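You operate a simulated robot arm through the tools that you are given. There is no shell and no other tool.

The job below is to be done with a simulated two-armed robot. You get a single attempt, and the scene is never put back.

Task
Raise the music rest and latch the chord written on it.
Fine: HOLD goes on before the keys, one press each; no other note is lit; leave the other controls alone.

The check looks at the end state, three seconds after you hand in, the way a careful person would. Anything else that was tipped, shoved, dropped, spilled or broken makes it a failure.

Robot
Two 6-joint arms with two-finger parallel grippers on one trunk that stands fixed in place. Base frame: the origin is at the foot of the trunk, x ahead of it, y to its left, z up. Lengths are in mm, angles in degrees, forces in N, time in s.
The left shoulder is at [280, 185, 1080], the right one opposite. With the tool pointing down near the work surface each hand reaches from about 540 to 920 mm from the base axis, measured 20 degrees to its own side. Payload 1.57 kg a hand.
The tool frame of a hand sits at the grasp point between the pads (the TCP): z along the fingers, y along the line on which they close. The tips reach 30 mm beyond it. The gripper opens to 80 mm. The fingers are 17 mm wide and 12 mm thick; the gripper's body (40 by 82 mm) begins 80 mm behind the TCP.
Orientation is that of the tool frame in the base frame, as [roll, pitch, yaw] about the fixed x, y, z axes, in that order (R = Rz(yaw) Ry(pitch) Rx(roll)). With the fingers straight down and closing along the base's y, the tool's x points along the base's -x, its y along +y and its z along -z.

Tools
- The arms move only by the tool send_rows. It takes "left_steps", "right_steps" or both (then of equal length, played together; a hand with none holds still); each is a list of rows, each a list of 7 numbers: the turn, a rotation vector about the base's x, y, z in degrees, then the shift along the base's x, y, z in mm, then the finger opening in mm, from 0 to 80. In form: [[ax, ay, az, x, y, z, fingers], ...]. A call has 1 to 20 rows; each row is the pose to reach, as a shift and turn from the pose commanded when the call began. Rows are played at 5 a second. More than 50 mm and 8.6 degrees between two rows, or a gripper value outside its range, and nothing of the call is played. Where a pose cannot be reached the arm comes as near as it can. A force on the tool above 80 N (or 10 N above the force at the start of the call, whichever is more), or a blocked arm, ends the call early, and 0.2 s more pass. Each finger travels about 153 mm/s and halts on what it meets, pressing with about 31 N; the grip force reading is that of the motor and also rises with nothing between the fingers. The clock runs only during rows and for 0.2 s after the last one: add rows that repeat a pose to give the fingers time. It gives the time, the measured TCP pose, the force on the tool (base axes), the opening and the grip force at its end, in the units of the frame above (readings bear some noise), with the torque about the TCP (base axes, N m) and any sound that the robot's microphone picked up, and new pictures: "pictures" is both (left out), scene, wrist or none (wrist: the cameras of the hands that moved).
- Cameras (640 x 400 px; columns grow to the right, rows downward): "scene" is now at [218.7, -40, 1509.8]; the picture's right is [-0.55, -0.83, 0.00], its down [-0.69, 0.46, -0.56] and it looks along [0.47, -0.31, -0.83] (base axes); focal length 321 px, centre (320, 200). "left" rides on the left gripper at [72, 7, -122] in its tool frame; the picture's right is [-0.09, 1.00, 0.00], its down [-0.84, -0.08, -0.54] and it looks along [-0.54, -0.05, 0.84] (tool axes); focal length 238 px, centre (320, 200). "right" rides on the right gripper at [72, -7, -122] in its tool frame; the picture's right is [0.09, 1.00, 0.00], its down [-0.84, 0.08, -0.54] and it looks along [-0.54, 0.05, 0.84] (tool axes); focal length 238 px, centre (320, 200). There is no depth. A picture from a camera that has moved, and an enlarged one, comes with that camera's place and axes in the base frame and with its lens.
- slide_trunk(by): slides the trunk up (or, below 0, down) by that many mm; the arms and the scene camera ride with it, the base frame stays. It gives what a move gives, with no picture.
- turn_head(pan, tilt): turns the head with the scene camera to pan (to the left, within 86 degrees either way) and tilt (down, from -29 to 69), counted from straight ahead of the robot. It gives what a move gives, and a new picture of the scene camera.
- close_up(camera, box): a new picture of the part [left, top, right, bottom] of that camera's present view, enlarged. No time passes.
- hand_in(): hands the job in; it is judged then, once.

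Places have to be worked out from the pictures, the camera data and where the tool is seen. Open the grippers and draw the arms clear of the work before you hand the job in, unless the task says otherwise.

The tools are called after "Call:" as name(argument=value, ...) on one line, values as JSON. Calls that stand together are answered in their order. send_rows: Moves the arms, as the interface text tells. Its arguments: {"type":"object","properties":{"left_steps":{"type":"array"},"right_steps":{"type":"array"},"pictures":{"type":"string","enum":["both","scene","wrist","none"]}},"required":[]} The other tools are called the same way: slide_trunk (by) slides the trunk up or down; turn_head (pan, tilt) turns the head that bears the scene camera; close_up (camera, box) takes an enlarged picture of a part of a camera's view; hand_in () hands the job in.

At the start:

```text
time_s: 0.0
left_eef_pos: [564.8, -55.3, 1090.9]
left_ee_rot: [179.9, -0.1, 180.0]
left_wrist_force: [0.5, -0.1, -0.4]
left_moment: [-0.03, 0.01, -0.01]
left_finger_gap: 80.2
left_grip_force: 0.0
right_eef_pos: [402.9, -457.2, 1091.6]
right_ee_rot: [179.9, 0.0, -180.0]
right_wrist_force: [0.5, -0.5, 0.4]
right_moment: [-0.03, 0.01, 0.01]
right_finger_gap: 80.0
right_grip_force: 0.1
trunk travel left (down, up): [-775.0, 215.0]
head pan, tilt: [-33.4, 55.8]
```

scene: 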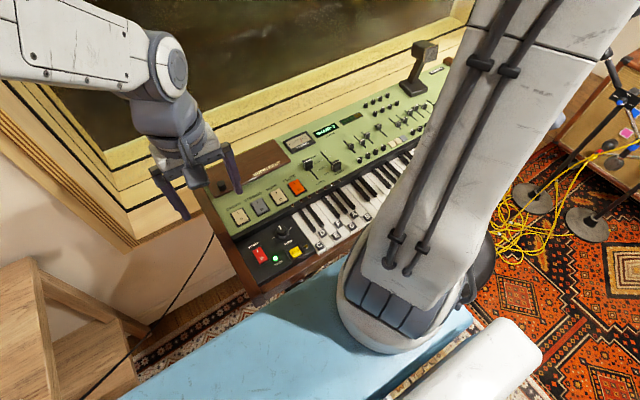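
right: 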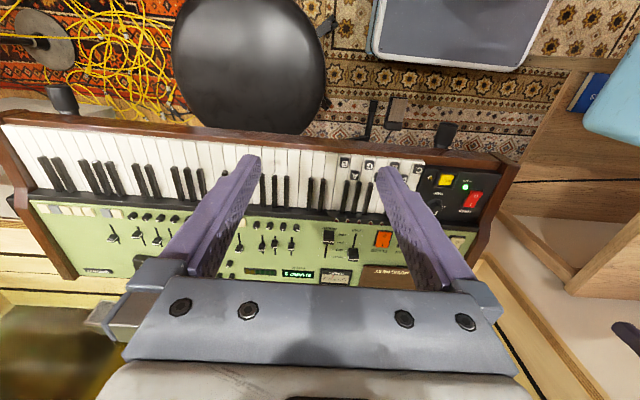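
left: 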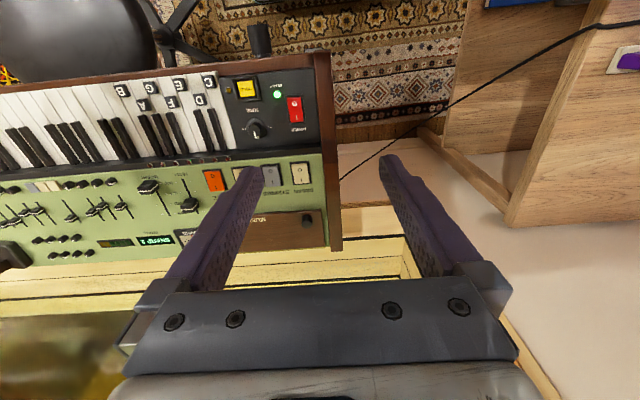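

The pictures show a keyboard organ/synth with a green panel, an orange/grey/cream button row, and a brown lid (likely the music rest) at its left back. I take close-ups to read the labels before moving anything.

Call:
close_up(camera="scene", box=[200, 130, 360, 230])

Call:
close_up(camera="scene", box=[230, 190, 390, 290])

Call:
close_up(camera="left", box=[80, 60, 350, 230])

Call:
close_up(camera="right", box=[220, 140, 530, 300])

Call:
close_up(camera="left", box=[180, 150, 350, 256])

```text
4.00 times, centred on (280, 180) of scene
camera zoom: at [218.7, -40.0, 1509.8], right [-0.55, -0.83, 0.0], down [-0.69, 0.46, -0.56], along [0.47, -0.31, -0.83], focal length 1284 px, centre (480, 280)
```

zoom: 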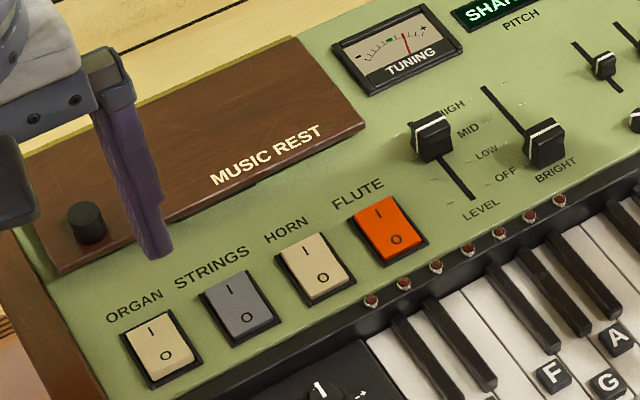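

```text
4.00 times, centred on (310, 240) of scene
camera zoom: at [218.7, -40.0, 1509.8], right [-0.55, -0.83, 0.0], down [-0.69, 0.46, -0.56], along [0.47, -0.31, -0.83], focal length 1284 px, centre (360, 40)
```

zoom: 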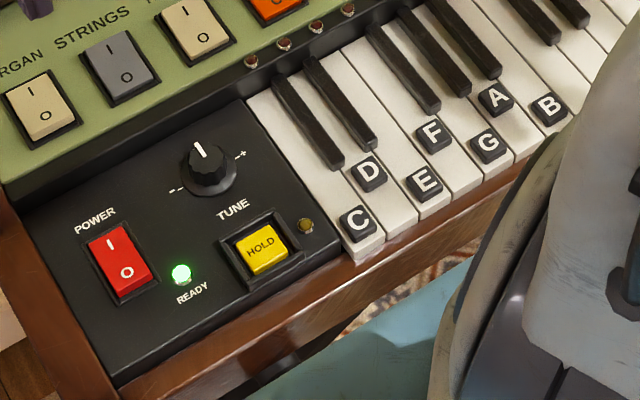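

```text
2.35 times, centred on (215, 145) of left
camera zoom: at [493.3, -47.1, 1213.6], right [0.09, 1.0, 0.0], down [0.84, -0.08, 0.54], along [0.54, -0.05, -0.84], focal length 561 px, centre (567, 329)
```

zoom: 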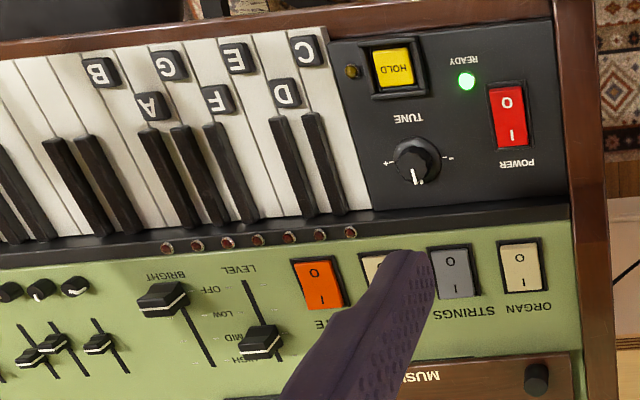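

```text
2.06 times, centred on (375, 220) of right
camera zoom: at [329.9, -463.7, 1213.5], right [-0.09, 1.0, 0.0], down [0.84, 0.08, 0.54], along [0.54, 0.05, -0.84], focal length 492 px, centre (206, 159)
```

zoom: 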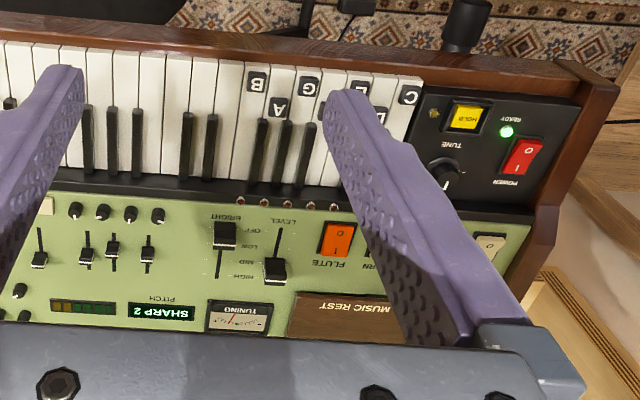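

```text
3.76 times, centred on (265, 203) of left
camera zoom: at [493.3, -47.1, 1213.6], right [0.09, 1.0, 0.0], down [0.84, -0.08, 0.54], along [0.54, -0.05, -0.84], focal length 897 px, centre (527, 189)
```

zoom: 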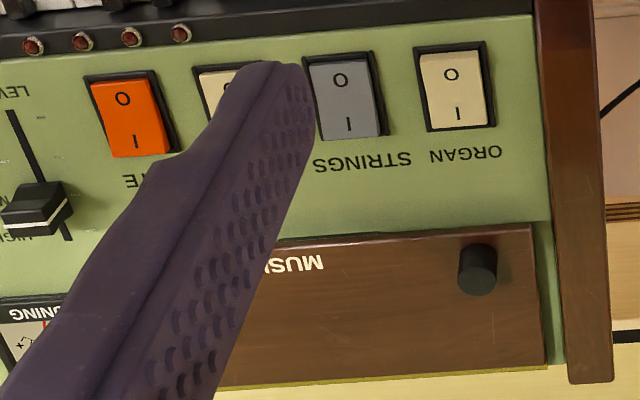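

From two views I place HOLD near (543,-180,764) and the white keys about 26 mm apart, C at y≈-239 to B at y≈-395. The rest's knob is near (803,-104,~800), and the rest seems hinged at its back edge. I turn the head for a clearer look at the rest and what is behind it.

Call:
turn_head(pan=-15, tilt=45)

```text
time_s: 0.8
left_eef_pos: [565.6, -53.8, 1090.6]
left_ee_rot: [180.0, 0.0, 179.9]
left_wrist_force: [-0.6, 0.4, -0.3]
left_moment: [0.0, -0.01, 0.03]
left_finger_gap: 80.0
left_grip_force: 0.1
right_eef_pos: [401.8, -456.8, 1090.8]
right_ee_rot: [180.0, 0.0, 179.9]
right_wrist_force: [0.0, -0.2, -0.4]
right_moment: [0.02, 0.01, 0.0]
right_finger_gap: 80.0
right_grip_force: 0.0
trunk travel left (down, up): [-775.0, 215.0]
head pan, tilt: [-15.0, 45.0]
camera scene: at [237.7, -21.9, 1524.1], right [-0.26, -0.97, 0.0], down [-0.68, 0.18, -0.71], along [0.68, -0.18, -0.71], focal length 321 px, centre (320, 200)
```

scene: 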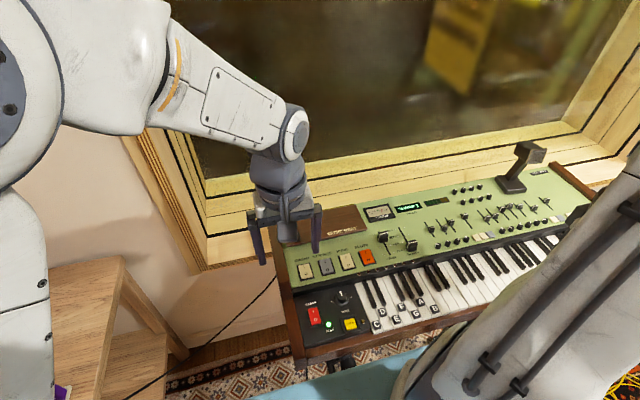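

The left hand hides the rest, so I draw it back to the left, keeping it at its present height.

Call:
send_rows(left_steps=[[0, 0, 0, 0, 45, 0, 80], [0, 0, 0, -10, 90, 0, 80], [0, 0, 0, -20, 135, 0, 80], [0, 0, 0, -30, 180, 0, 80], [0, 0, 0, -40, 225, 0, 80], [0, 0, 0, -50, 270, 0, 80], [0, 0, 0, -60, 315, 0, 80], [0, 0, 0, -70, 355, 0, 80], [0, 0, 0, -70, 355, 0, 80]], pictures="scene")

```text
time_s: 2.8
left_eef_pos: [493.6, 301.9, 1094.2]
left_ee_rot: [180.0, 0.0, 179.8]
left_wrist_force: [0.8, -0.5, 0.4]
left_moment: [0.01, 0.01, 0.0]
left_finger_gap: 79.8
left_grip_force: 0.0
right_eef_pos: [401.9, -456.6, 1092.3]
right_ee_rot: [-180.0, 0.1, 180.0]
right_wrist_force: [0.4, -0.9, -1.0]
right_moment: [-0.01, 0.0, -0.02]
right_finger_gap: 79.8
right_grip_force: 0.0
trunk travel left (down, up): [-775.0, 215.0]
head pan, tilt: [-15.0, 45.0]
camera scene: at [237.7, -21.6, 1524.1], right [-0.26, -0.97, 0.0], down [-0.68, 0.18, -0.71], along [0.68, -0.18, -0.71], focal length 321 px, centre (320, 200)
```

scene: 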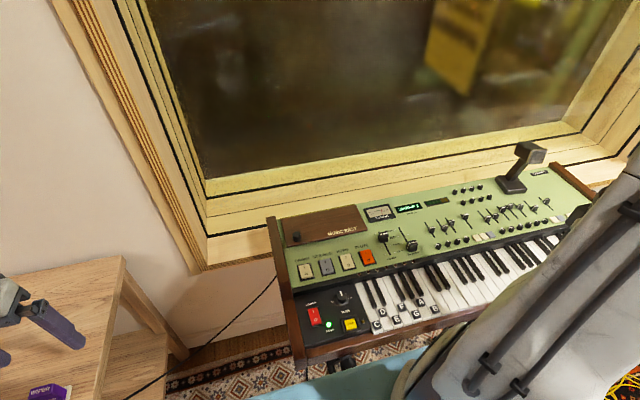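

Call:
close_up(camera="scene", box=[250, 180, 410, 280])

Call:
close_up(camera="scene", box=[360, 170, 560, 295])

Call:
close_up(camera="scene", box=[290, 260, 450, 360])

```text
4.00 times, centred on (330, 230) of scene
camera zoom: at [237.7, -21.6, 1524.1], right [-0.26, -0.97, 0.0], down [-0.68, 0.18, -0.71], along [0.68, -0.18, -0.71], focal length 1284 px, centre (280, 80)
```

zoom: 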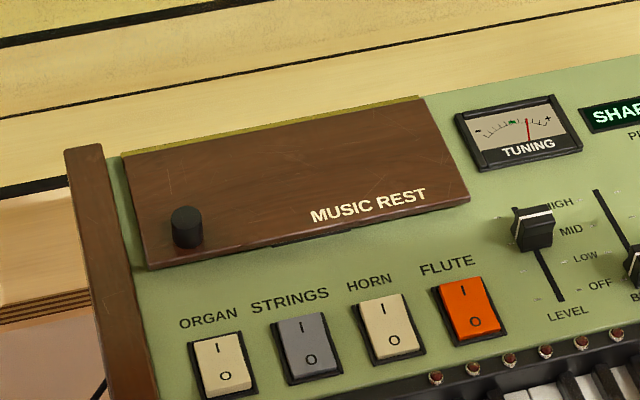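

```text
3.20 times, centred on (460, 232) of scene
camera zoom: at [237.7, -21.6, 1524.1], right [-0.26, -0.97, 0.0], down [-0.68, 0.18, -0.71], along [0.68, -0.18, -0.71], focal length 1027 px, centre (-128, 96)
```

zoom: 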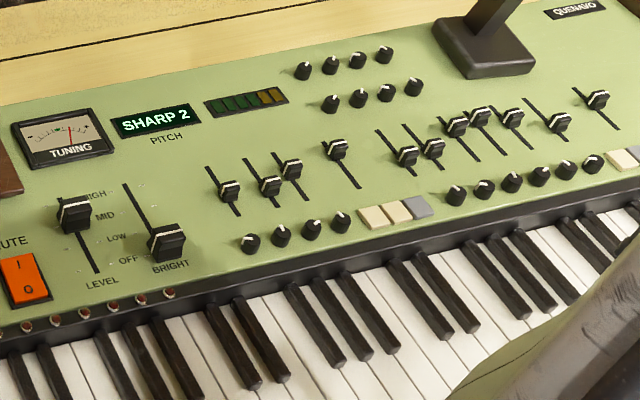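

```text
4.00 times, centred on (370, 310) of scene
camera zoom: at [237.7, -21.6, 1524.1], right [-0.26, -0.97, 0.0], down [-0.68, 0.18, -0.71], along [0.68, -0.18, -0.71], focal length 1284 px, centre (120, -240)
```

zoom: 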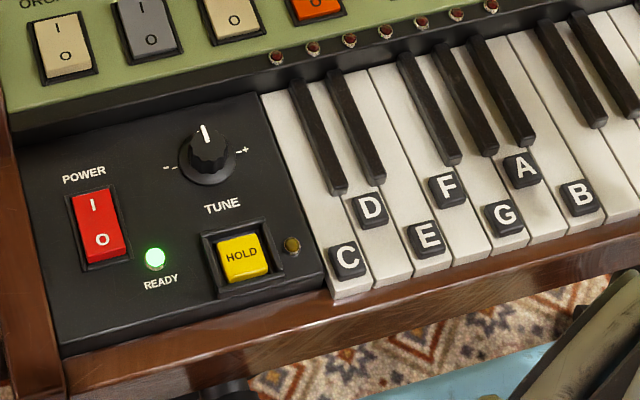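

The knob stands near the rest's front-left corner and the back edge has a strip that looks like a hinge. I bring the right hand, open, over the knob at a safe height to locate it with the wrist camera.

Call:
send_rows(right_steps=[[0, 0, 0, 33, 29, 0, 80], [0, 0, 0, 66, 58, 0, 80], [0, 0, 0, 99, 88, 0, 80], [0, 0, 0, 132, 117, 0, 80], [0, 0, 0, 165, 146, 0, 80], [0, 0, 0, 198, 176, 0, 80], [0, 0, 0, 231, 205, 0, 80], [0, 0, 0, 264, 234, 0, 80], [0, 0, 0, 297, 264, 0, 80], [0, 0, 0, 330, 293, 0, 80], [0, 0, 0, 363, 322, -20, 80], [0, 0, 0, 396, 351, -50, 80], [0, 0, 0, 396, 351, -95, 80], [0, 0, 0, 396, 351, -130, 80], [0, 0, 0, 396, 351, -130, 80]])

```text
refused: row 12 steps farther than a row can; nothing moved
```

Row 12 was slightly too long (over 50 mm), so I split the path more finely.

Call:
send_rows(right_steps=[[0, 0, 0, 33, 29, 0, 80], [0, 0, 0, 66, 58, 0, 80], [0, 0, 0, 99, 88, 0, 80], [0, 0, 0, 132, 117, 0, 80], [0, 0, 0, 165, 146, 0, 80], [0, 0, 0, 198, 176, 0, 80], [0, 0, 0, 231, 205, 0, 80], [0, 0, 0, 264, 234, 0, 80], [0, 0, 0, 297, 264, 0, 80], [0, 0, 0, 330, 293, 0, 80], [0, 0, 0, 363, 322, 0, 80], [0, 0, 0, 396, 351, 0, 80], [0, 0, 0, 396, 351, -45, 80], [0, 0, 0, 396, 351, -90, 80], [0, 0, 0, 396, 351, -130, 80], [0, 0, 0, 396, 351, -130, 80]])

```text
time_s: 6.2
left_eef_pos: [493.7, 301.4, 1093.7]
left_ee_rot: [-180.0, 0.0, 180.0]
left_wrist_force: [0.4, 0.6, 0.5]
left_moment: [0.0, 0.01, 0.03]
left_finger_gap: 79.8
left_grip_force: 0.0
right_eef_pos: [800.5, -107.0, 960.9]
right_ee_rot: [-180.0, 0.0, -179.9]
right_wrist_force: [0.7, -0.2, -0.7]
right_moment: [0.01, 0.04, -0.01]
right_finger_gap: 79.9
right_grip_force: 0.1
trunk travel left (down, up): [-775.0, 215.0]
head pan, tilt: [-15.0, 45.0]
camera scene: at [238.0, -21.7, 1524.1], right [-0.26, -0.97, 0.0], down [-0.68, 0.18, -0.71], along [0.68, -0.18, -0.71], focal length 321 px, centre (320, 200)
camera right: at [727.6, -113.3, 1083.6], right [-0.09, 1.0, 0.0], down [0.84, 0.08, 0.54], along [0.54, 0.05, -0.84], focal length 238 px, centre (320, 200)
```

scene: 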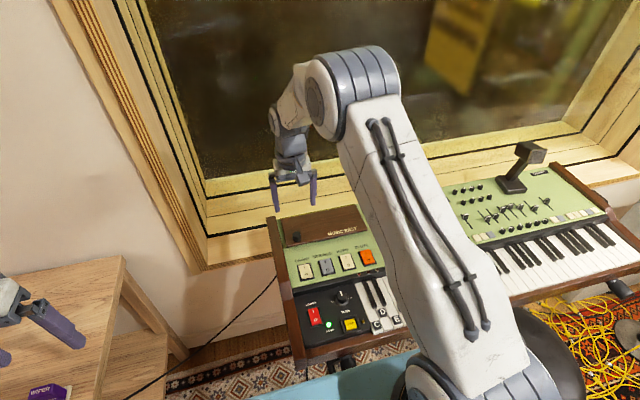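
right: 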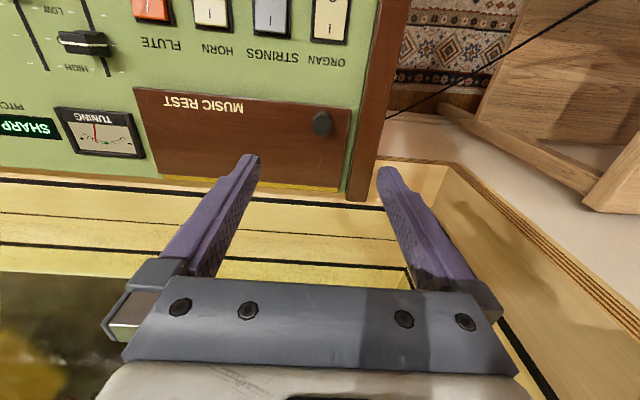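

The knob shows clearly in the wrist view just ahead of the hand. I enlarge it to fix its place and height.

Call:
close_up(camera="right", box=[230, 70, 390, 200])

Call:
close_up(camera="scene", box=[250, 180, 350, 255])

```text
3.08 times, centred on (310, 135) of right
camera zoom: at [727.6, -113.3, 1083.6], right [-0.09, 1.0, 0.0], down [0.84, 0.08, 0.54], along [0.54, 0.05, -0.84], focal length 733 px, centre (351, 400)
```

zoom: 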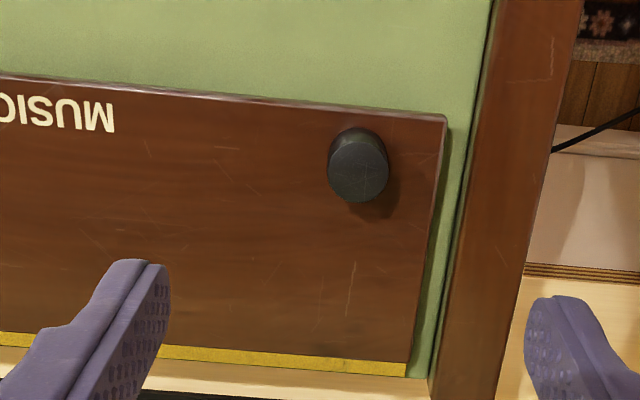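

```text
5.33 times, centred on (300, 218) of scene
camera zoom: at [238.0, -21.7, 1524.1], right [-0.26, -0.97, 0.0], down [-0.68, 0.18, -0.71], along [0.68, -0.18, -0.71], focal length 1712 px, centre (427, 107)
```

zoom: 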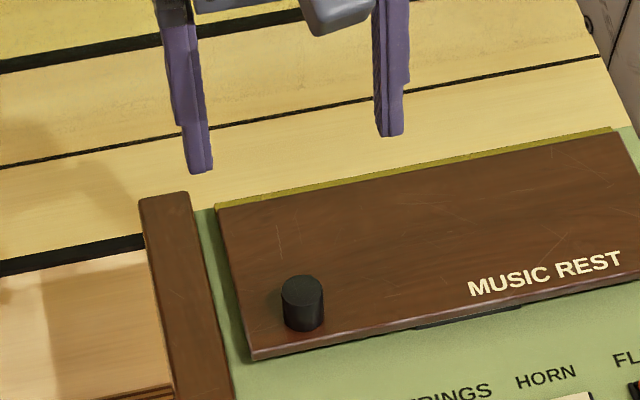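

Triangulating both views: knob top at about (796,-104,829), about 22 mm wide and 27 mm tall. The board's front-left corner is near (784,-73,798) and its hinge edge near (880,·,812). I lower over the knob with open fingers to z≈870 and check the alignment.

Call:
send_rows(right_steps=[[0, 0, 0, 0, 2, -40, 80], [0, 0, 0, 0, 2, -70, 80], [0, 0, 0, 0, 2, -90, 80], [0, 0, 0, 0, 2, -90, 80]])

Call:
close_up(camera="scene", box=[250, 180, 350, 255])

```text
time_s: 7.2
left_eef_pos: [494.0, 301.7, 1092.7]
left_ee_rot: [180.0, 0.0, 179.9]
left_wrist_force: [0.5, -0.2, 0.6]
left_moment: [0.0, 0.01, -0.02]
left_finger_gap: 80.0
left_grip_force: 0.1
right_eef_pos: [800.5, -106.5, 871.0]
right_ee_rot: [-179.9, 0.0, -180.0]
right_wrist_force: [-0.6, 0.2, 0.2]
right_moment: [0.04, 0.02, 0.0]
right_finger_gap: 80.1
right_grip_force: 0.0
trunk travel left (down, up): [-775.0, 215.0]
head pan, tilt: [-15.0, 45.0]
camera scene: at [237.9, -21.7, 1524.1], right [-0.26, -0.97, 0.0], down [-0.68, 0.18, -0.71], along [0.68, -0.18, -0.71], focal length 321 px, centre (320, 200)
camera right: at [728.2, -112.2, 993.6], right [-0.09, 1.0, 0.0], down [0.84, 0.08, 0.54], along [0.54, 0.05, -0.84], focal length 238 px, centre (320, 200)
```

scene: 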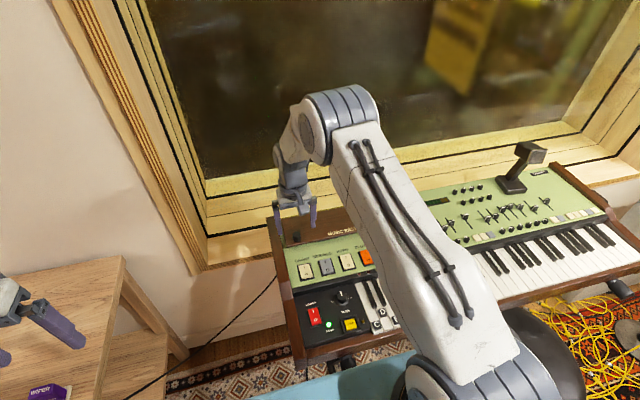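
right: 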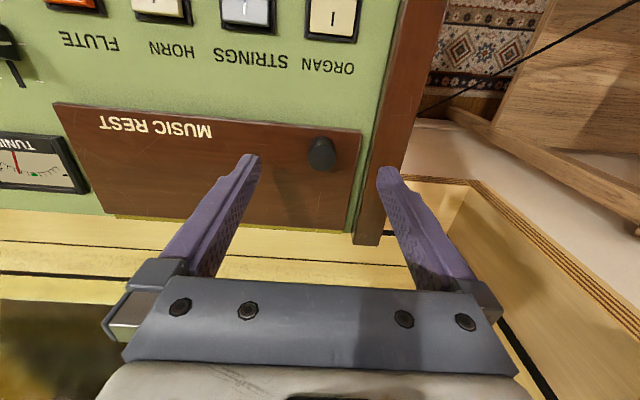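

```text
5.33 times, centred on (300, 218) of scene
camera zoom: at [237.9, -21.7, 1524.1], right [-0.26, -0.97, 0.0], down [-0.68, 0.18, -0.71], along [0.68, -0.18, -0.71], focal length 1712 px, centre (427, 107)
```

zoom: 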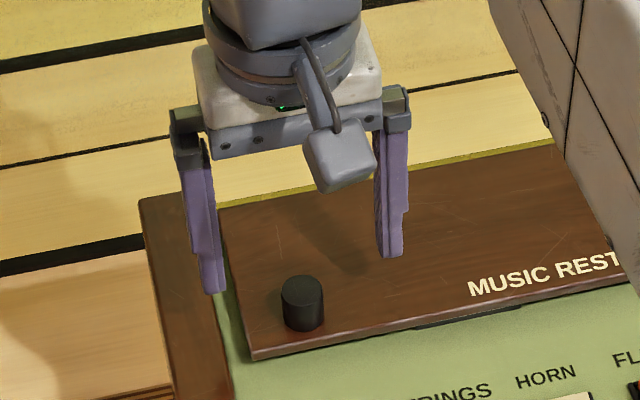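

The knob lies midway between the fingertips sideways. I enlarge the wrist view to check its fore-and-aft offset before going down over it.

Call:
close_up(camera="right", box=[230, 90, 410, 203])

```text
3.54 times, centred on (320, 146) of right
camera zoom: at [728.2, -112.2, 993.6], right [-0.09, 1.0, 0.0], down [0.84, 0.08, 0.54], along [0.54, 0.05, -0.84], focal length 844 px, centre (320, 389)
```

zoom: 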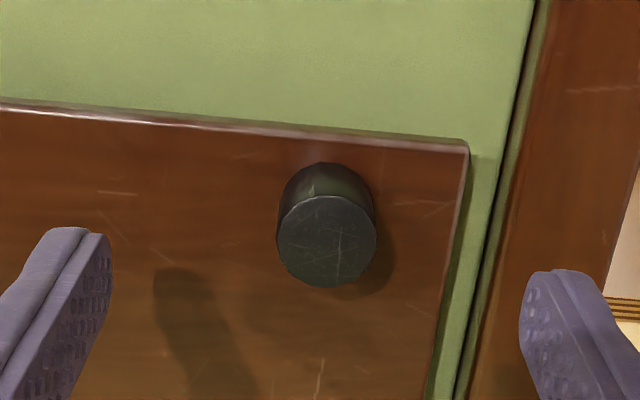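

The knob's centre is about (797,-104.5), so I shift 1.5 mm left and 1.5 mm back and descend to TCP z≈835. There the tips are about 4 mm above the board, and I close on the knob.

Call:
send_rows(right_steps=[[0, 0, 0, -1.5, 1.5, -20, 80], [0, 0, 0, -1.5, 1.5, -36, 80], [0, 0, 0, -1.5, 1.5, -36, 50], [0, 0, 0, -1.5, 1.5, -36, 30], [0, 0, 0, -1.5, 1.5, -36, 15], [0, 0, 0, -1.5, 1.5, -36, 15], [0, 0, 0, -1.5, 1.5, -36, 15]])

Call:
close_up(camera="scene", box=[250, 180, 350, 255])

Call:
close_up(camera="right", box=[230, 90, 410, 203])

```text
time_s: 8.8
left_eef_pos: [493.7, 300.6, 1093.4]
left_ee_rot: [179.9, -0.1, 179.9]
left_wrist_force: [0.8, 0.4, 0.5]
left_moment: [-0.02, -0.01, 0.0]
left_finger_gap: 80.0
left_grip_force: 0.1
right_eef_pos: [798.8, -104.3, 836.5]
right_ee_rot: [-179.9, -0.1, 179.8]
right_wrist_force: [1.2, -3.7, -1.4]
right_moment: [-0.06, 0.05, 0.01]
right_finger_gap: 21.0
right_grip_force: 34.6
trunk travel left (down, up): [-775.0, 215.0]
head pan, tilt: [-15.0, 45.0]
camera scene: at [237.9, -21.9, 1524.1], right [-0.26, -0.97, 0.0], down [-0.68, 0.18, -0.71], along [0.68, -0.18, -0.71], focal length 321 px, centre (320, 200)
camera right: at [725.6, -110.8, 958.3], right [-0.09, 1.0, 0.0], down [0.84, 0.08, 0.54], along [0.54, 0.05, -0.84], focal length 238 px, centre (320, 200)
```

scene: 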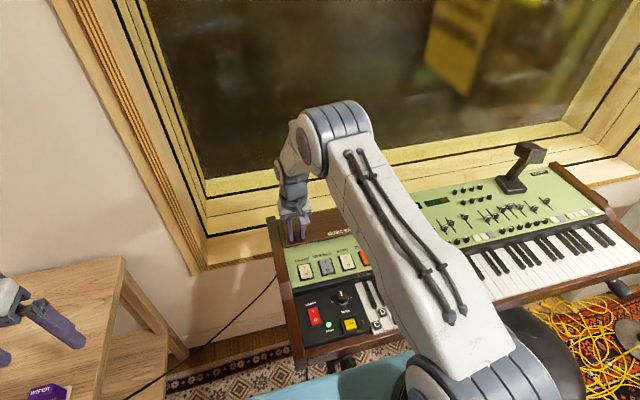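
right: 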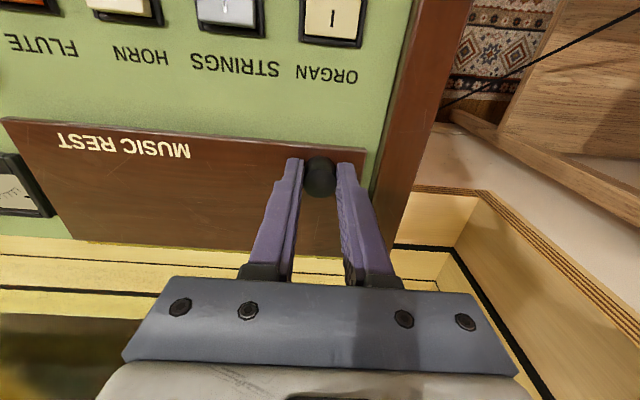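

```text
5.33 times, centred on (300, 218) of scene
camera zoom: at [237.9, -21.9, 1524.1], right [-0.26, -0.97, 0.0], down [-0.68, 0.18, -0.71], along [0.68, -0.18, -0.71], focal length 1712 px, centre (427, 107)
```

zoom: 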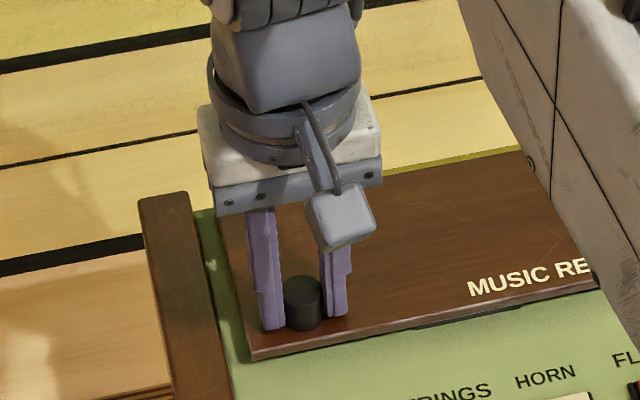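

```text
3.54 times, centred on (320, 146) of right
camera zoom: at [725.6, -110.8, 958.3], right [-0.09, 1.0, 0.0], down [0.84, 0.08, 0.54], along [0.54, 0.05, -0.84], focal length 844 px, centre (320, 389)
```

zoom: 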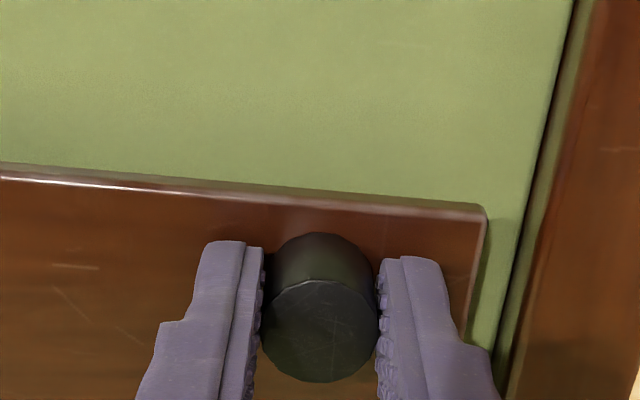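

The knob is held (gap 21 mm, 35 N). I start the lift along a small arc about the back hinge to roughly 20°, watching the forces.

Call:
send_rows(right_steps=[[0, 0, 0, 0.6, 0, 7.1, 15], [0, 0, 0, 1.8, 0, 14.1, 15], [0, 0, 0, 3.5, 0, 21, 15], [0, 0, 0, 5.9, 0, 27.7, 15], [0, 0, 0, 5.9, 0, 27.7, 15]])

Call:
close_up(camera="scene", box=[250, 180, 350, 255])

```text
time_s: 10.0
left_eef_pos: [494.8, 301.5, 1093.5]
left_ee_rot: [-179.9, -0.2, 179.9]
left_wrist_force: [0.4, 0.0, -0.4]
left_moment: [-0.03, -0.03, -0.02]
left_finger_gap: 80.2
left_grip_force: 0.0
right_eef_pos: [803.9, -104.6, 863.3]
right_ee_rot: [180.0, -0.1, 179.9]
right_wrist_force: [11.1, -9.5, -18.3]
right_moment: [-0.28, 0.73, 0.01]
right_finger_gap: 21.3
right_grip_force: 34.3
trunk travel left (down, up): [-775.0, 215.0]
head pan, tilt: [-15.0, 45.0]
camera scene: at [239.2, -22.4, 1523.8], right [-0.26, -0.97, 0.0], down [-0.68, 0.18, -0.71], along [0.68, -0.18, -0.71], focal length 321 px, centre (320, 200)
camera right: at [731.0, -110.8, 984.9], right [-0.09, 1.0, 0.0], down [0.84, 0.08, 0.54], along [0.54, 0.05, -0.84], focal length 238 px, centre (320, 200)
```

scene: 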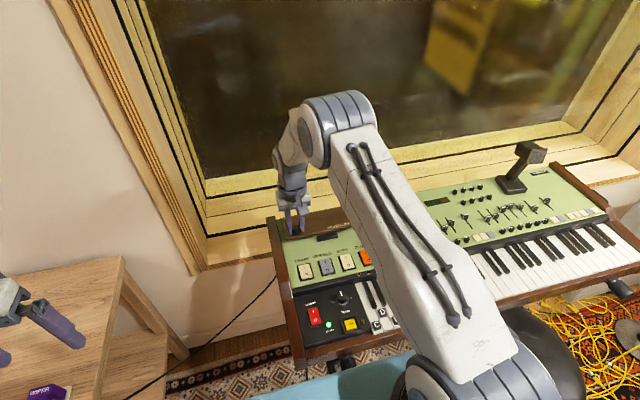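
right: 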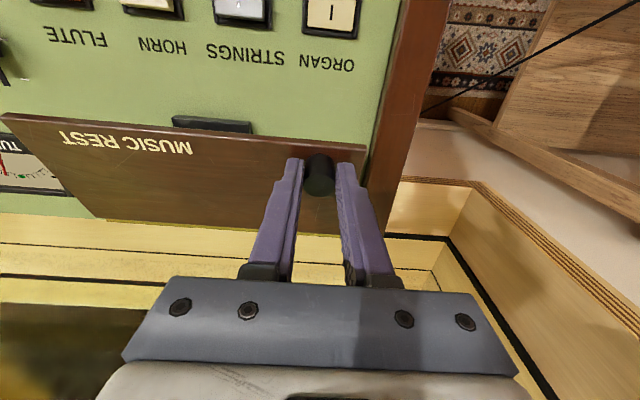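

```text
5.33 times, centred on (300, 218) of scene
camera zoom: at [239.2, -22.4, 1523.8], right [-0.26, -0.97, 0.0], down [-0.68, 0.18, -0.71], along [0.68, -0.18, -0.71], focal length 1712 px, centre (427, 107)
```

zoom: 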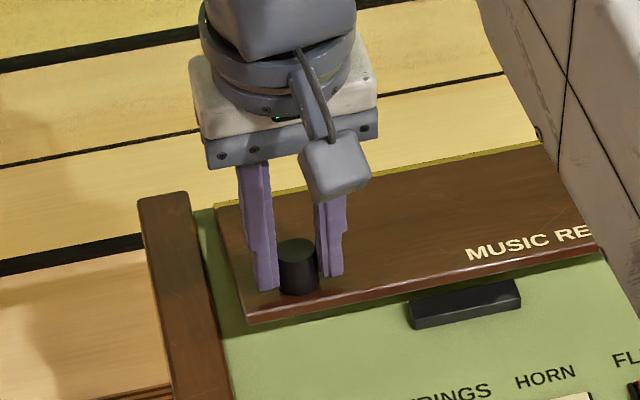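

The front edge rises and a catch or prop block on the panel comes into view. The load is modest at about 20 N, and the x-force suggests the hinge line is slightly lower than I assumed. I continue the arc to about 45° with that correction.

Call:
send_rows(right_steps=[[0, 0, 0, 5.1, 0, 6.0, 15], [0, 0, 0, 9, 0, 11.9, 15], [0, 0, 0, 13.4, 0, 17.5, 15], [0, 0, 0, 18.3, 0, 22.7, 15], [0, 0, 0, 23.6, 0, 27.5, 15], [0, 0, 0, 23.6, 0, 27.5, 15]])

Call:
close_up(camera="scene", box=[250, 160, 350, 235])

```text
time_s: 11.4
left_eef_pos: [493.9, 300.8, 1093.5]
left_ee_rot: [-180.0, 0.0, 180.0]
left_wrist_force: [-0.7, -1.0, -0.2]
left_moment: [-0.01, -0.01, 0.02]
left_finger_gap: 80.0
left_grip_force: 0.1
right_eef_pos: [825.2, -104.2, 890.0]
right_ee_rot: [180.0, -0.2, 179.9]
right_wrist_force: [-11.3, -13.8, -5.0]
right_moment: [-0.34, 1.28, -0.05]
right_finger_gap: 21.5
right_grip_force: 34.5
trunk travel left (down, up): [-775.0, 215.0]
head pan, tilt: [-15.0, 45.0]
camera scene: at [237.5, -22.7, 1524.2], right [-0.26, -0.97, 0.0], down [-0.68, 0.18, -0.71], along [0.68, -0.18, -0.71], focal length 321 px, centre (320, 200)
camera right: at [753.2, -110.6, 1012.8], right [-0.09, 1.0, 0.0], down [0.84, 0.08, 0.54], along [0.54, 0.05, -0.84], focal length 238 px, centre (320, 200)
```

scene: 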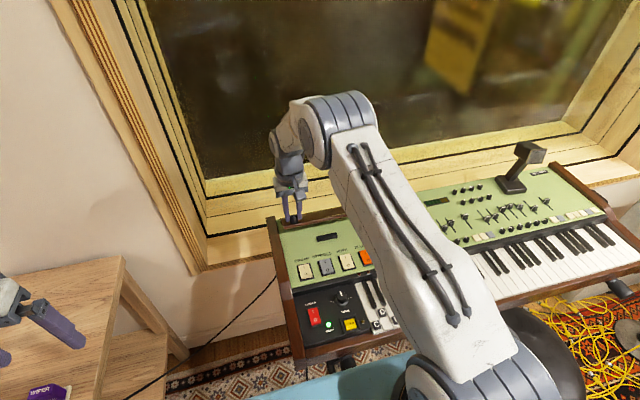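
right: 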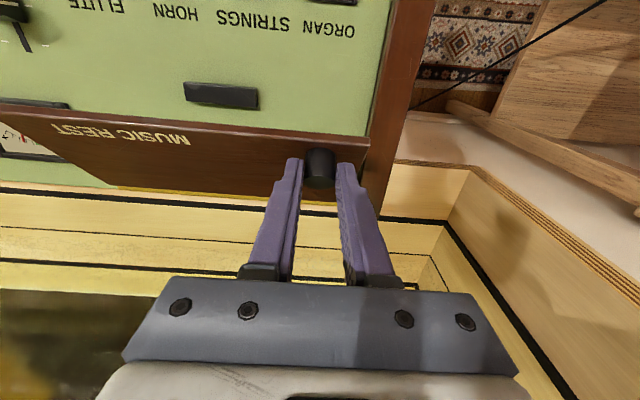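

```text
5.33 times, centred on (300, 198) of scene
camera zoom: at [237.5, -22.7, 1524.2], right [-0.26, -0.97, 0.0], down [-0.68, 0.18, -0.71], along [0.68, -0.18, -0.71], focal length 1712 px, centre (427, 213)
```

zoom: 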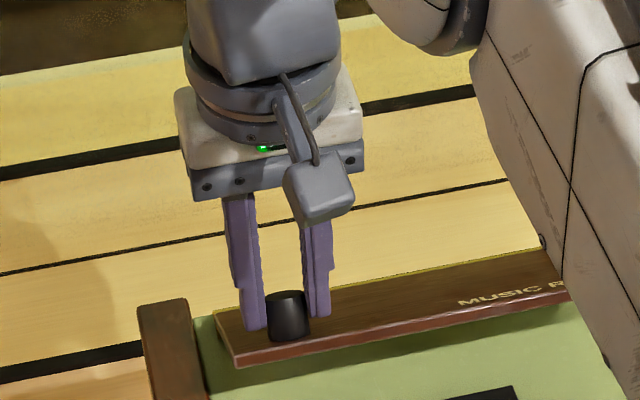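

The board is at about 45° and the knob is turning between the pads as hoped, with forces still small. I carry on to about 70°.

Call:
send_rows(right_steps=[[0, 0, 0, 3.4, 0, 5.4, 15], [0, 0, 0, 9.3, 0, 9.3, 15], [0, 0, 0, 15.5, 0, 12.8, 15], [0, 0, 0, 22, 0, 15.7, 15], [0, 0, 0, 28.8, 0, 18, 15], [0, 0, 0, 28.8, 0, 18, 15]])

Call:
close_up(camera="scene", box=[250, 160, 350, 235])

```text
time_s: 12.8
left_eef_pos: [494.2, 302.0, 1094.0]
left_ee_rot: [-180.0, 0.0, -179.9]
left_wrist_force: [0.2, 0.5, -0.8]
left_moment: [-0.01, 0.01, 0.03]
left_finger_gap: 80.1
left_grip_force: 0.1
right_eef_pos: [855.5, -103.2, 910.6]
right_ee_rot: [-179.9, 0.0, 180.0]
right_wrist_force: [-2.1, -8.4, 4.1]
right_moment: [-0.28, 0.05, 0.02]
right_finger_gap: 22.8
right_grip_force: 5.0
trunk travel left (down, up): [-775.0, 215.0]
head pan, tilt: [-15.0, 45.0]
camera scene: at [237.4, -22.4, 1524.3], right [-0.26, -0.97, 0.0], down [-0.68, 0.18, -0.71], along [0.68, -0.18, -0.71], focal length 321 px, centre (320, 200)
camera right: at [782.4, -110.1, 1032.6], right [-0.09, 1.0, 0.0], down [0.84, 0.08, 0.54], along [0.54, 0.05, -0.84], focal length 238 px, centre (320, 200)
```

scene: 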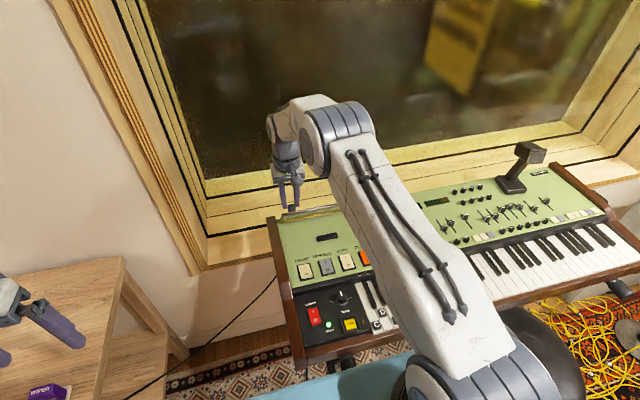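
right: 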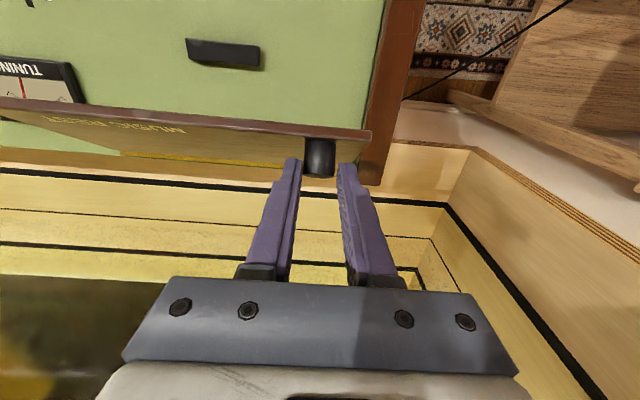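

```text
5.33 times, centred on (300, 198) of scene
camera zoom: at [237.4, -22.4, 1524.3], right [-0.26, -0.97, 0.0], down [-0.68, 0.18, -0.71], along [0.68, -0.18, -0.71], focal length 1712 px, centre (427, 213)
```

zoom: 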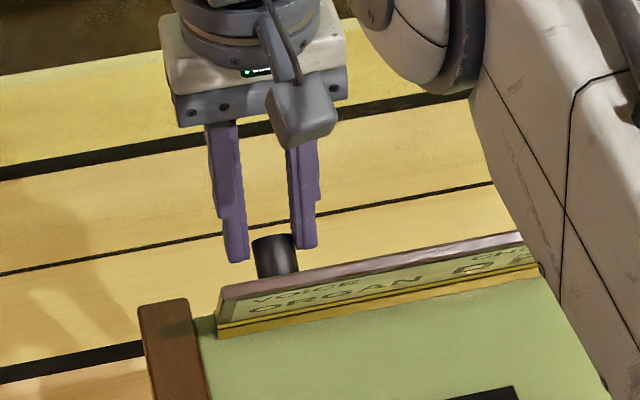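

The board is now steep enough that text shows on its face ("VOICE ORGAN", "CHORD D…"). The grip reading fell to 5 N at a 22.8 mm gap, so I check the contact closely before moving further.

Call:
close_up(camera="right", box=[230, 90, 410, 203])

Call:
close_up(camera="scene", box=[270, 180, 330, 225])

```text
3.54 times, centred on (320, 146) of right
camera zoom: at [782.4, -110.1, 1032.6], right [-0.09, 1.0, 0.0], down [0.84, 0.08, 0.54], along [0.54, 0.05, -0.84], focal length 844 px, centre (320, 389)
```

zoom: 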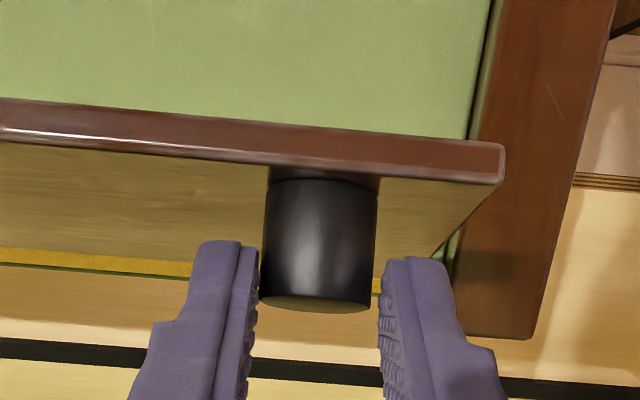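

```text
8.89 times, centred on (300, 202) of scene
camera zoom: at [237.4, -22.4, 1524.3], right [-0.26, -0.97, 0.0], down [-0.68, 0.18, -0.71], along [0.68, -0.18, -0.71], focal length 2853 px, centre (498, 178)
```

zoom: 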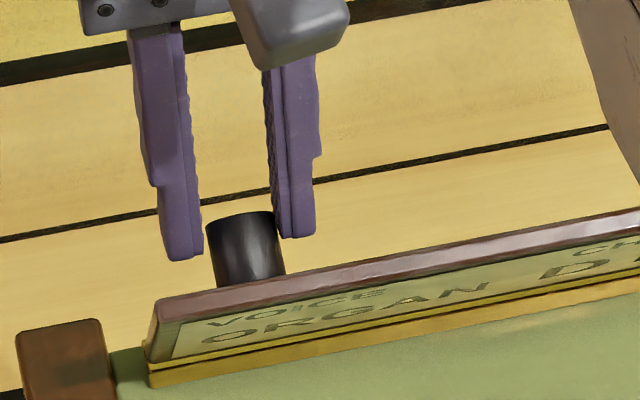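

The fingers have drifted to the knob's outer end because my arc was slightly too wide; the board stands at about 65° of turn. Before moving on I hold still for two rows with a tighter finger command to see whether the grip is really there.

Call:
send_rows(right_steps=[[0, 0, 0, 0, 0, 0, 8], [0, 0, 0, 0, 0, 0, 8], [0, 0, 0, 0, 0, 0, 8]], pictures="none")

Call:
close_up(camera="right", box=[230, 90, 410, 203])

Call:
close_up(camera="scene", box=[270, 180, 330, 225])

```text
time_s: 13.6
left_eef_pos: [493.7, 300.8, 1093.6]
left_ee_rot: [179.9, 0.0, 179.8]
left_wrist_force: [0.6, 0.9, -0.3]
left_moment: [-0.07, 0.06, -0.03]
left_finger_gap: 79.9
left_grip_force: 0.0
right_eef_pos: [854.9, -105.4, 910.4]
right_ee_rot: [180.0, 0.1, -179.9]
right_wrist_force: [0.3, -12.5, 8.3]
right_moment: [-0.37, -0.31, 0.19]
right_finger_gap: 21.3
right_grip_force: 34.4
trunk travel left (down, up): [-775.0, 215.0]
head pan, tilt: [-15.0, 45.0]
```

```text
3.54 times, centred on (320, 146) of right
camera zoom: at [782.3, -110.8, 1032.4], right [-0.09, 1.0, 0.0], down [0.84, 0.08, 0.54], along [0.54, 0.05, -0.84], focal length 844 px, centre (320, 389)
```

zoom: 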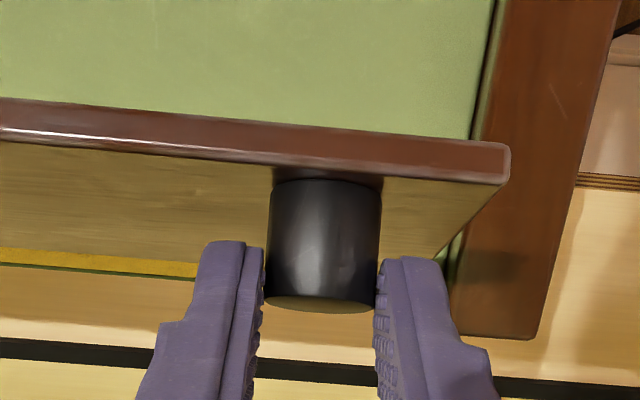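

```text
8.89 times, centred on (300, 202) of scene
camera zoom: at [237.3, -22.6, 1524.3], right [-0.26, -0.97, 0.0], down [-0.68, 0.18, -0.71], along [0.68, -0.18, -0.71], focal length 2853 px, centre (498, 178)
```

zoom: 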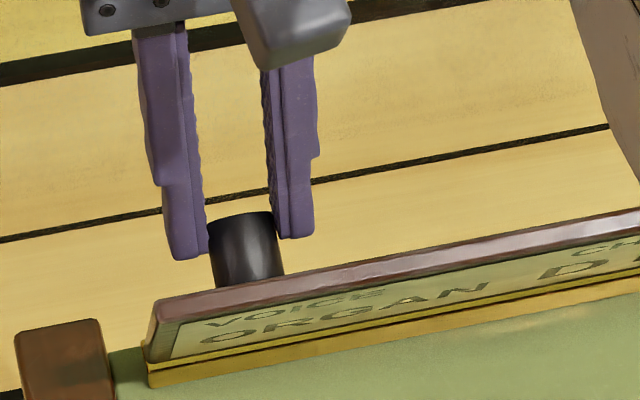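

The grip is firm again (34 N), and the board did not sag while it was loose, so the hinge has some friction. I continue around the hinge another 20° with a slightly tighter arc, easing y by 1 mm.

Call:
send_rows(right_steps=[[0, 0, 0, 3.4, -0.5, 0.5, 8], [0, 0, 0, 6.8, -1, 1, 8], [0, 0, 0, 10.2, -1, 1.3, 8], [0, 0, 0, 13.7, -1, 1.5, 8], [0, 0, 0, 17.2, -1, 1.5, 8], [0, 0, 0, 20.7, -1, 1.5, 8], [0, 0, 0, 24.4, -1, 1.3, 8], [0, 0, 0, 28, -1, 1, 8], [0, 0, 0, 28, -1, 1, 8]])

Call:
close_up(camera="right", box=[230, 90, 410, 203])

Call:
close_up(camera="scene", box=[260, 170, 340, 230])

```text
time_s: 15.6
left_eef_pos: [491.5, 301.1, 1093.7]
left_ee_rot: [179.9, 0.1, 180.0]
left_wrist_force: [-1.5, 0.1, -1.0]
left_moment: [-0.02, 0.03, 0.0]
left_finger_gap: 79.8
left_grip_force: 0.2
right_eef_pos: [881.2, -103.7, 911.2]
right_ee_rot: [179.9, 0.1, 179.9]
right_wrist_force: [-10.3, -6.0, 19.9]
right_moment: [-0.14, 1.02, 0.01]
right_finger_gap: 21.1
right_grip_force: 34.4
trunk travel left (down, up): [-775.0, 215.0]
head pan, tilt: [-15.0, 45.0]
camera scene: at [236.3, -22.3, 1524.4], right [-0.26, -0.97, 0.0], down [-0.68, 0.18, -0.71], along [0.68, -0.18, -0.71], focal length 321 px, centre (320, 200)
camera right: at [809.7, -110.8, 1033.5], right [-0.09, 1.0, 0.0], down [0.84, 0.08, 0.54], along [0.54, 0.05, -0.84], focal length 238 px, centre (320, 200)
```

scene: 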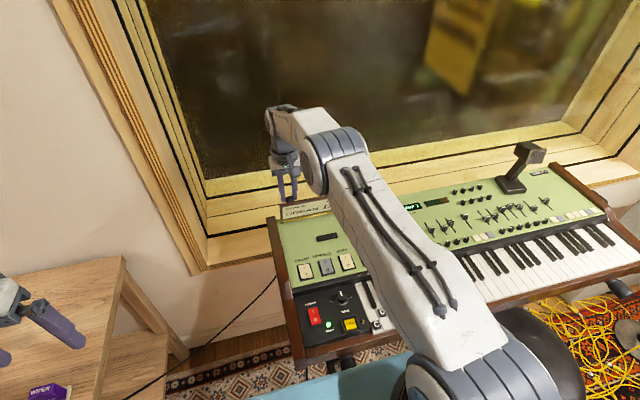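
right: 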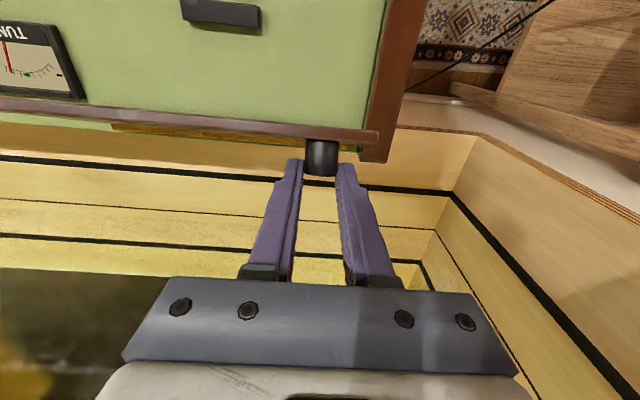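

```text
3.54 times, centred on (320, 146) of right
camera zoom: at [809.7, -110.8, 1033.5], right [-0.09, 1.0, 0.0], down [0.84, 0.08, 0.54], along [0.54, 0.05, -0.84], focal length 844 px, centre (320, 389)
```

zoom: 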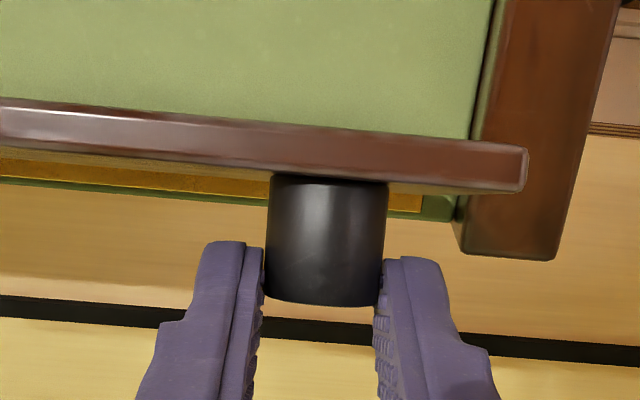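

```text
6.67 times, centred on (300, 200) of scene
camera zoom: at [236.3, -22.3, 1524.4], right [-0.26, -0.97, 0.0], down [-0.68, 0.18, -0.71], along [0.68, -0.18, -0.71], focal length 2140 px, centre (453, 200)
```

zoom: 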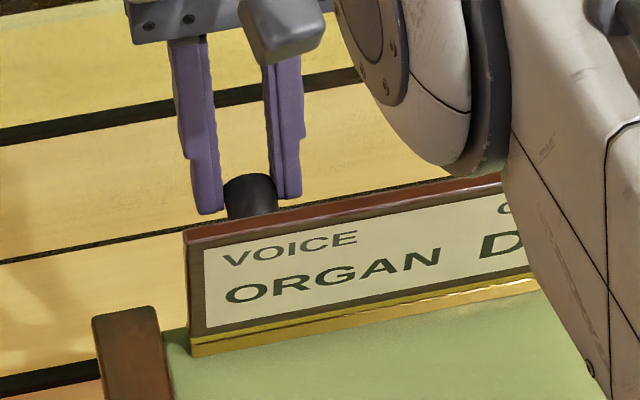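

The board is at roughly 80° of turn, with VOICE / ORGAN / D… on its face partly hidden by the right arm. I continue the arc another ~20° to bring it past vertical.

Call:
send_rows(right_steps=[[0, 0, 0, 3.5, 0, -0.8, 8], [0, 0, 0, 7, 0, -2, 8], [0, 0, 0, 10.5, 0, -3.2, 8], [0, 0, 0, 14, 0, -4.8, 8], [0, 0, 0, 17.5, 0, -6.5, 8], [0, 0, 0, 20, 0, -7.5, 8], [0, 0, 0, 20, 0, -7.5, 8]])

Call:
close_up(camera="right", box=[230, 90, 410, 203])

Call:
close_up(camera="scene", box=[260, 170, 340, 230])

```text
time_s: 17.2
left_eef_pos: [492.8, 301.1, 1093.8]
left_ee_rot: [-180.0, 0.0, 180.0]
left_wrist_force: [0.3, 0.4, -0.2]
left_moment: [0.0, 0.0, -0.02]
left_finger_gap: 80.3
left_grip_force: 0.1
right_eef_pos: [897.9, -103.9, 908.0]
right_ee_rot: [179.8, 0.5, -180.0]
right_wrist_force: [0.5, -1.8, 29.3]
right_moment: [0.04, 0.28, 0.0]
right_finger_gap: 21.0
right_grip_force: 34.2
right hand out of reach, approached as far as the arm can: row 5, 6, 7
trunk travel left (down, up): [-775.0, 215.0]
head pan, tilt: [-15.0, 45.0]
camera scene: at [236.2, -22.0, 1524.5], right [-0.26, -0.97, 0.0], down [-0.68, 0.18, -0.71], along [0.68, -0.18, -0.71], focal length 321 px, centre (320, 200)
camera right: at [824.2, -111.0, 1029.5], right [-0.09, 1.0, 0.0], down [0.83, 0.08, 0.55], along [0.55, 0.05, -0.84], focal length 238 px, centre (320, 200)
```

scene: 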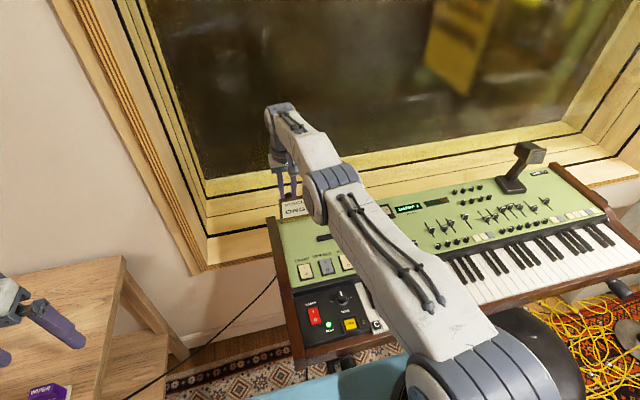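
right: 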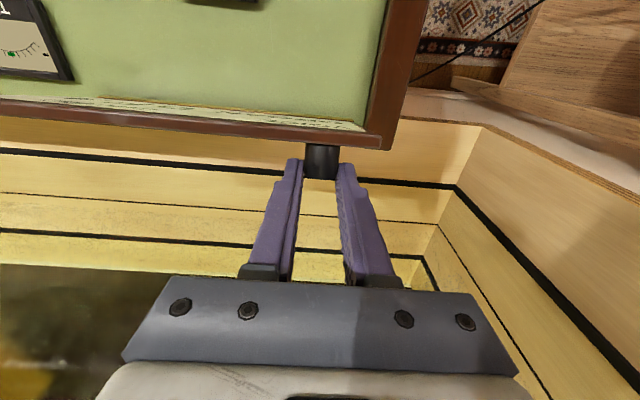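

```text
3.54 times, centred on (320, 146) of right
camera zoom: at [824.2, -111.0, 1029.5], right [-0.09, 1.0, 0.0], down [0.83, 0.08, 0.55], along [0.55, 0.05, -0.84], focal length 844 px, centre (320, 389)
```

zoom: 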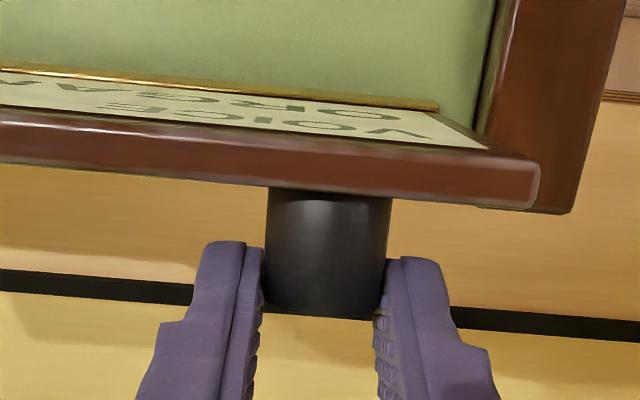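

```text
6.67 times, centred on (300, 200) of scene
camera zoom: at [236.2, -22.0, 1524.5], right [-0.26, -0.97, 0.0], down [-0.68, 0.18, -0.71], along [0.68, -0.18, -0.71], focal length 2140 px, centre (453, 200)
```

zoom: 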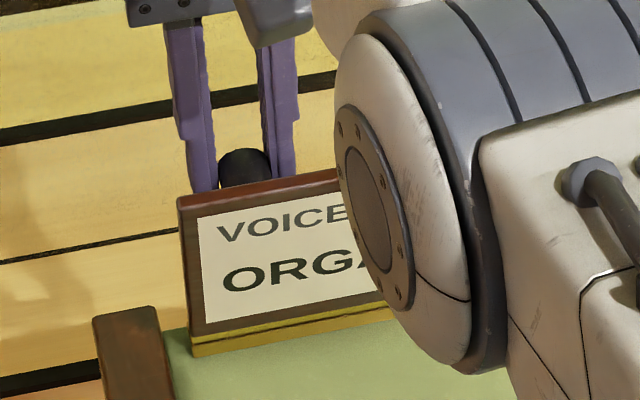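

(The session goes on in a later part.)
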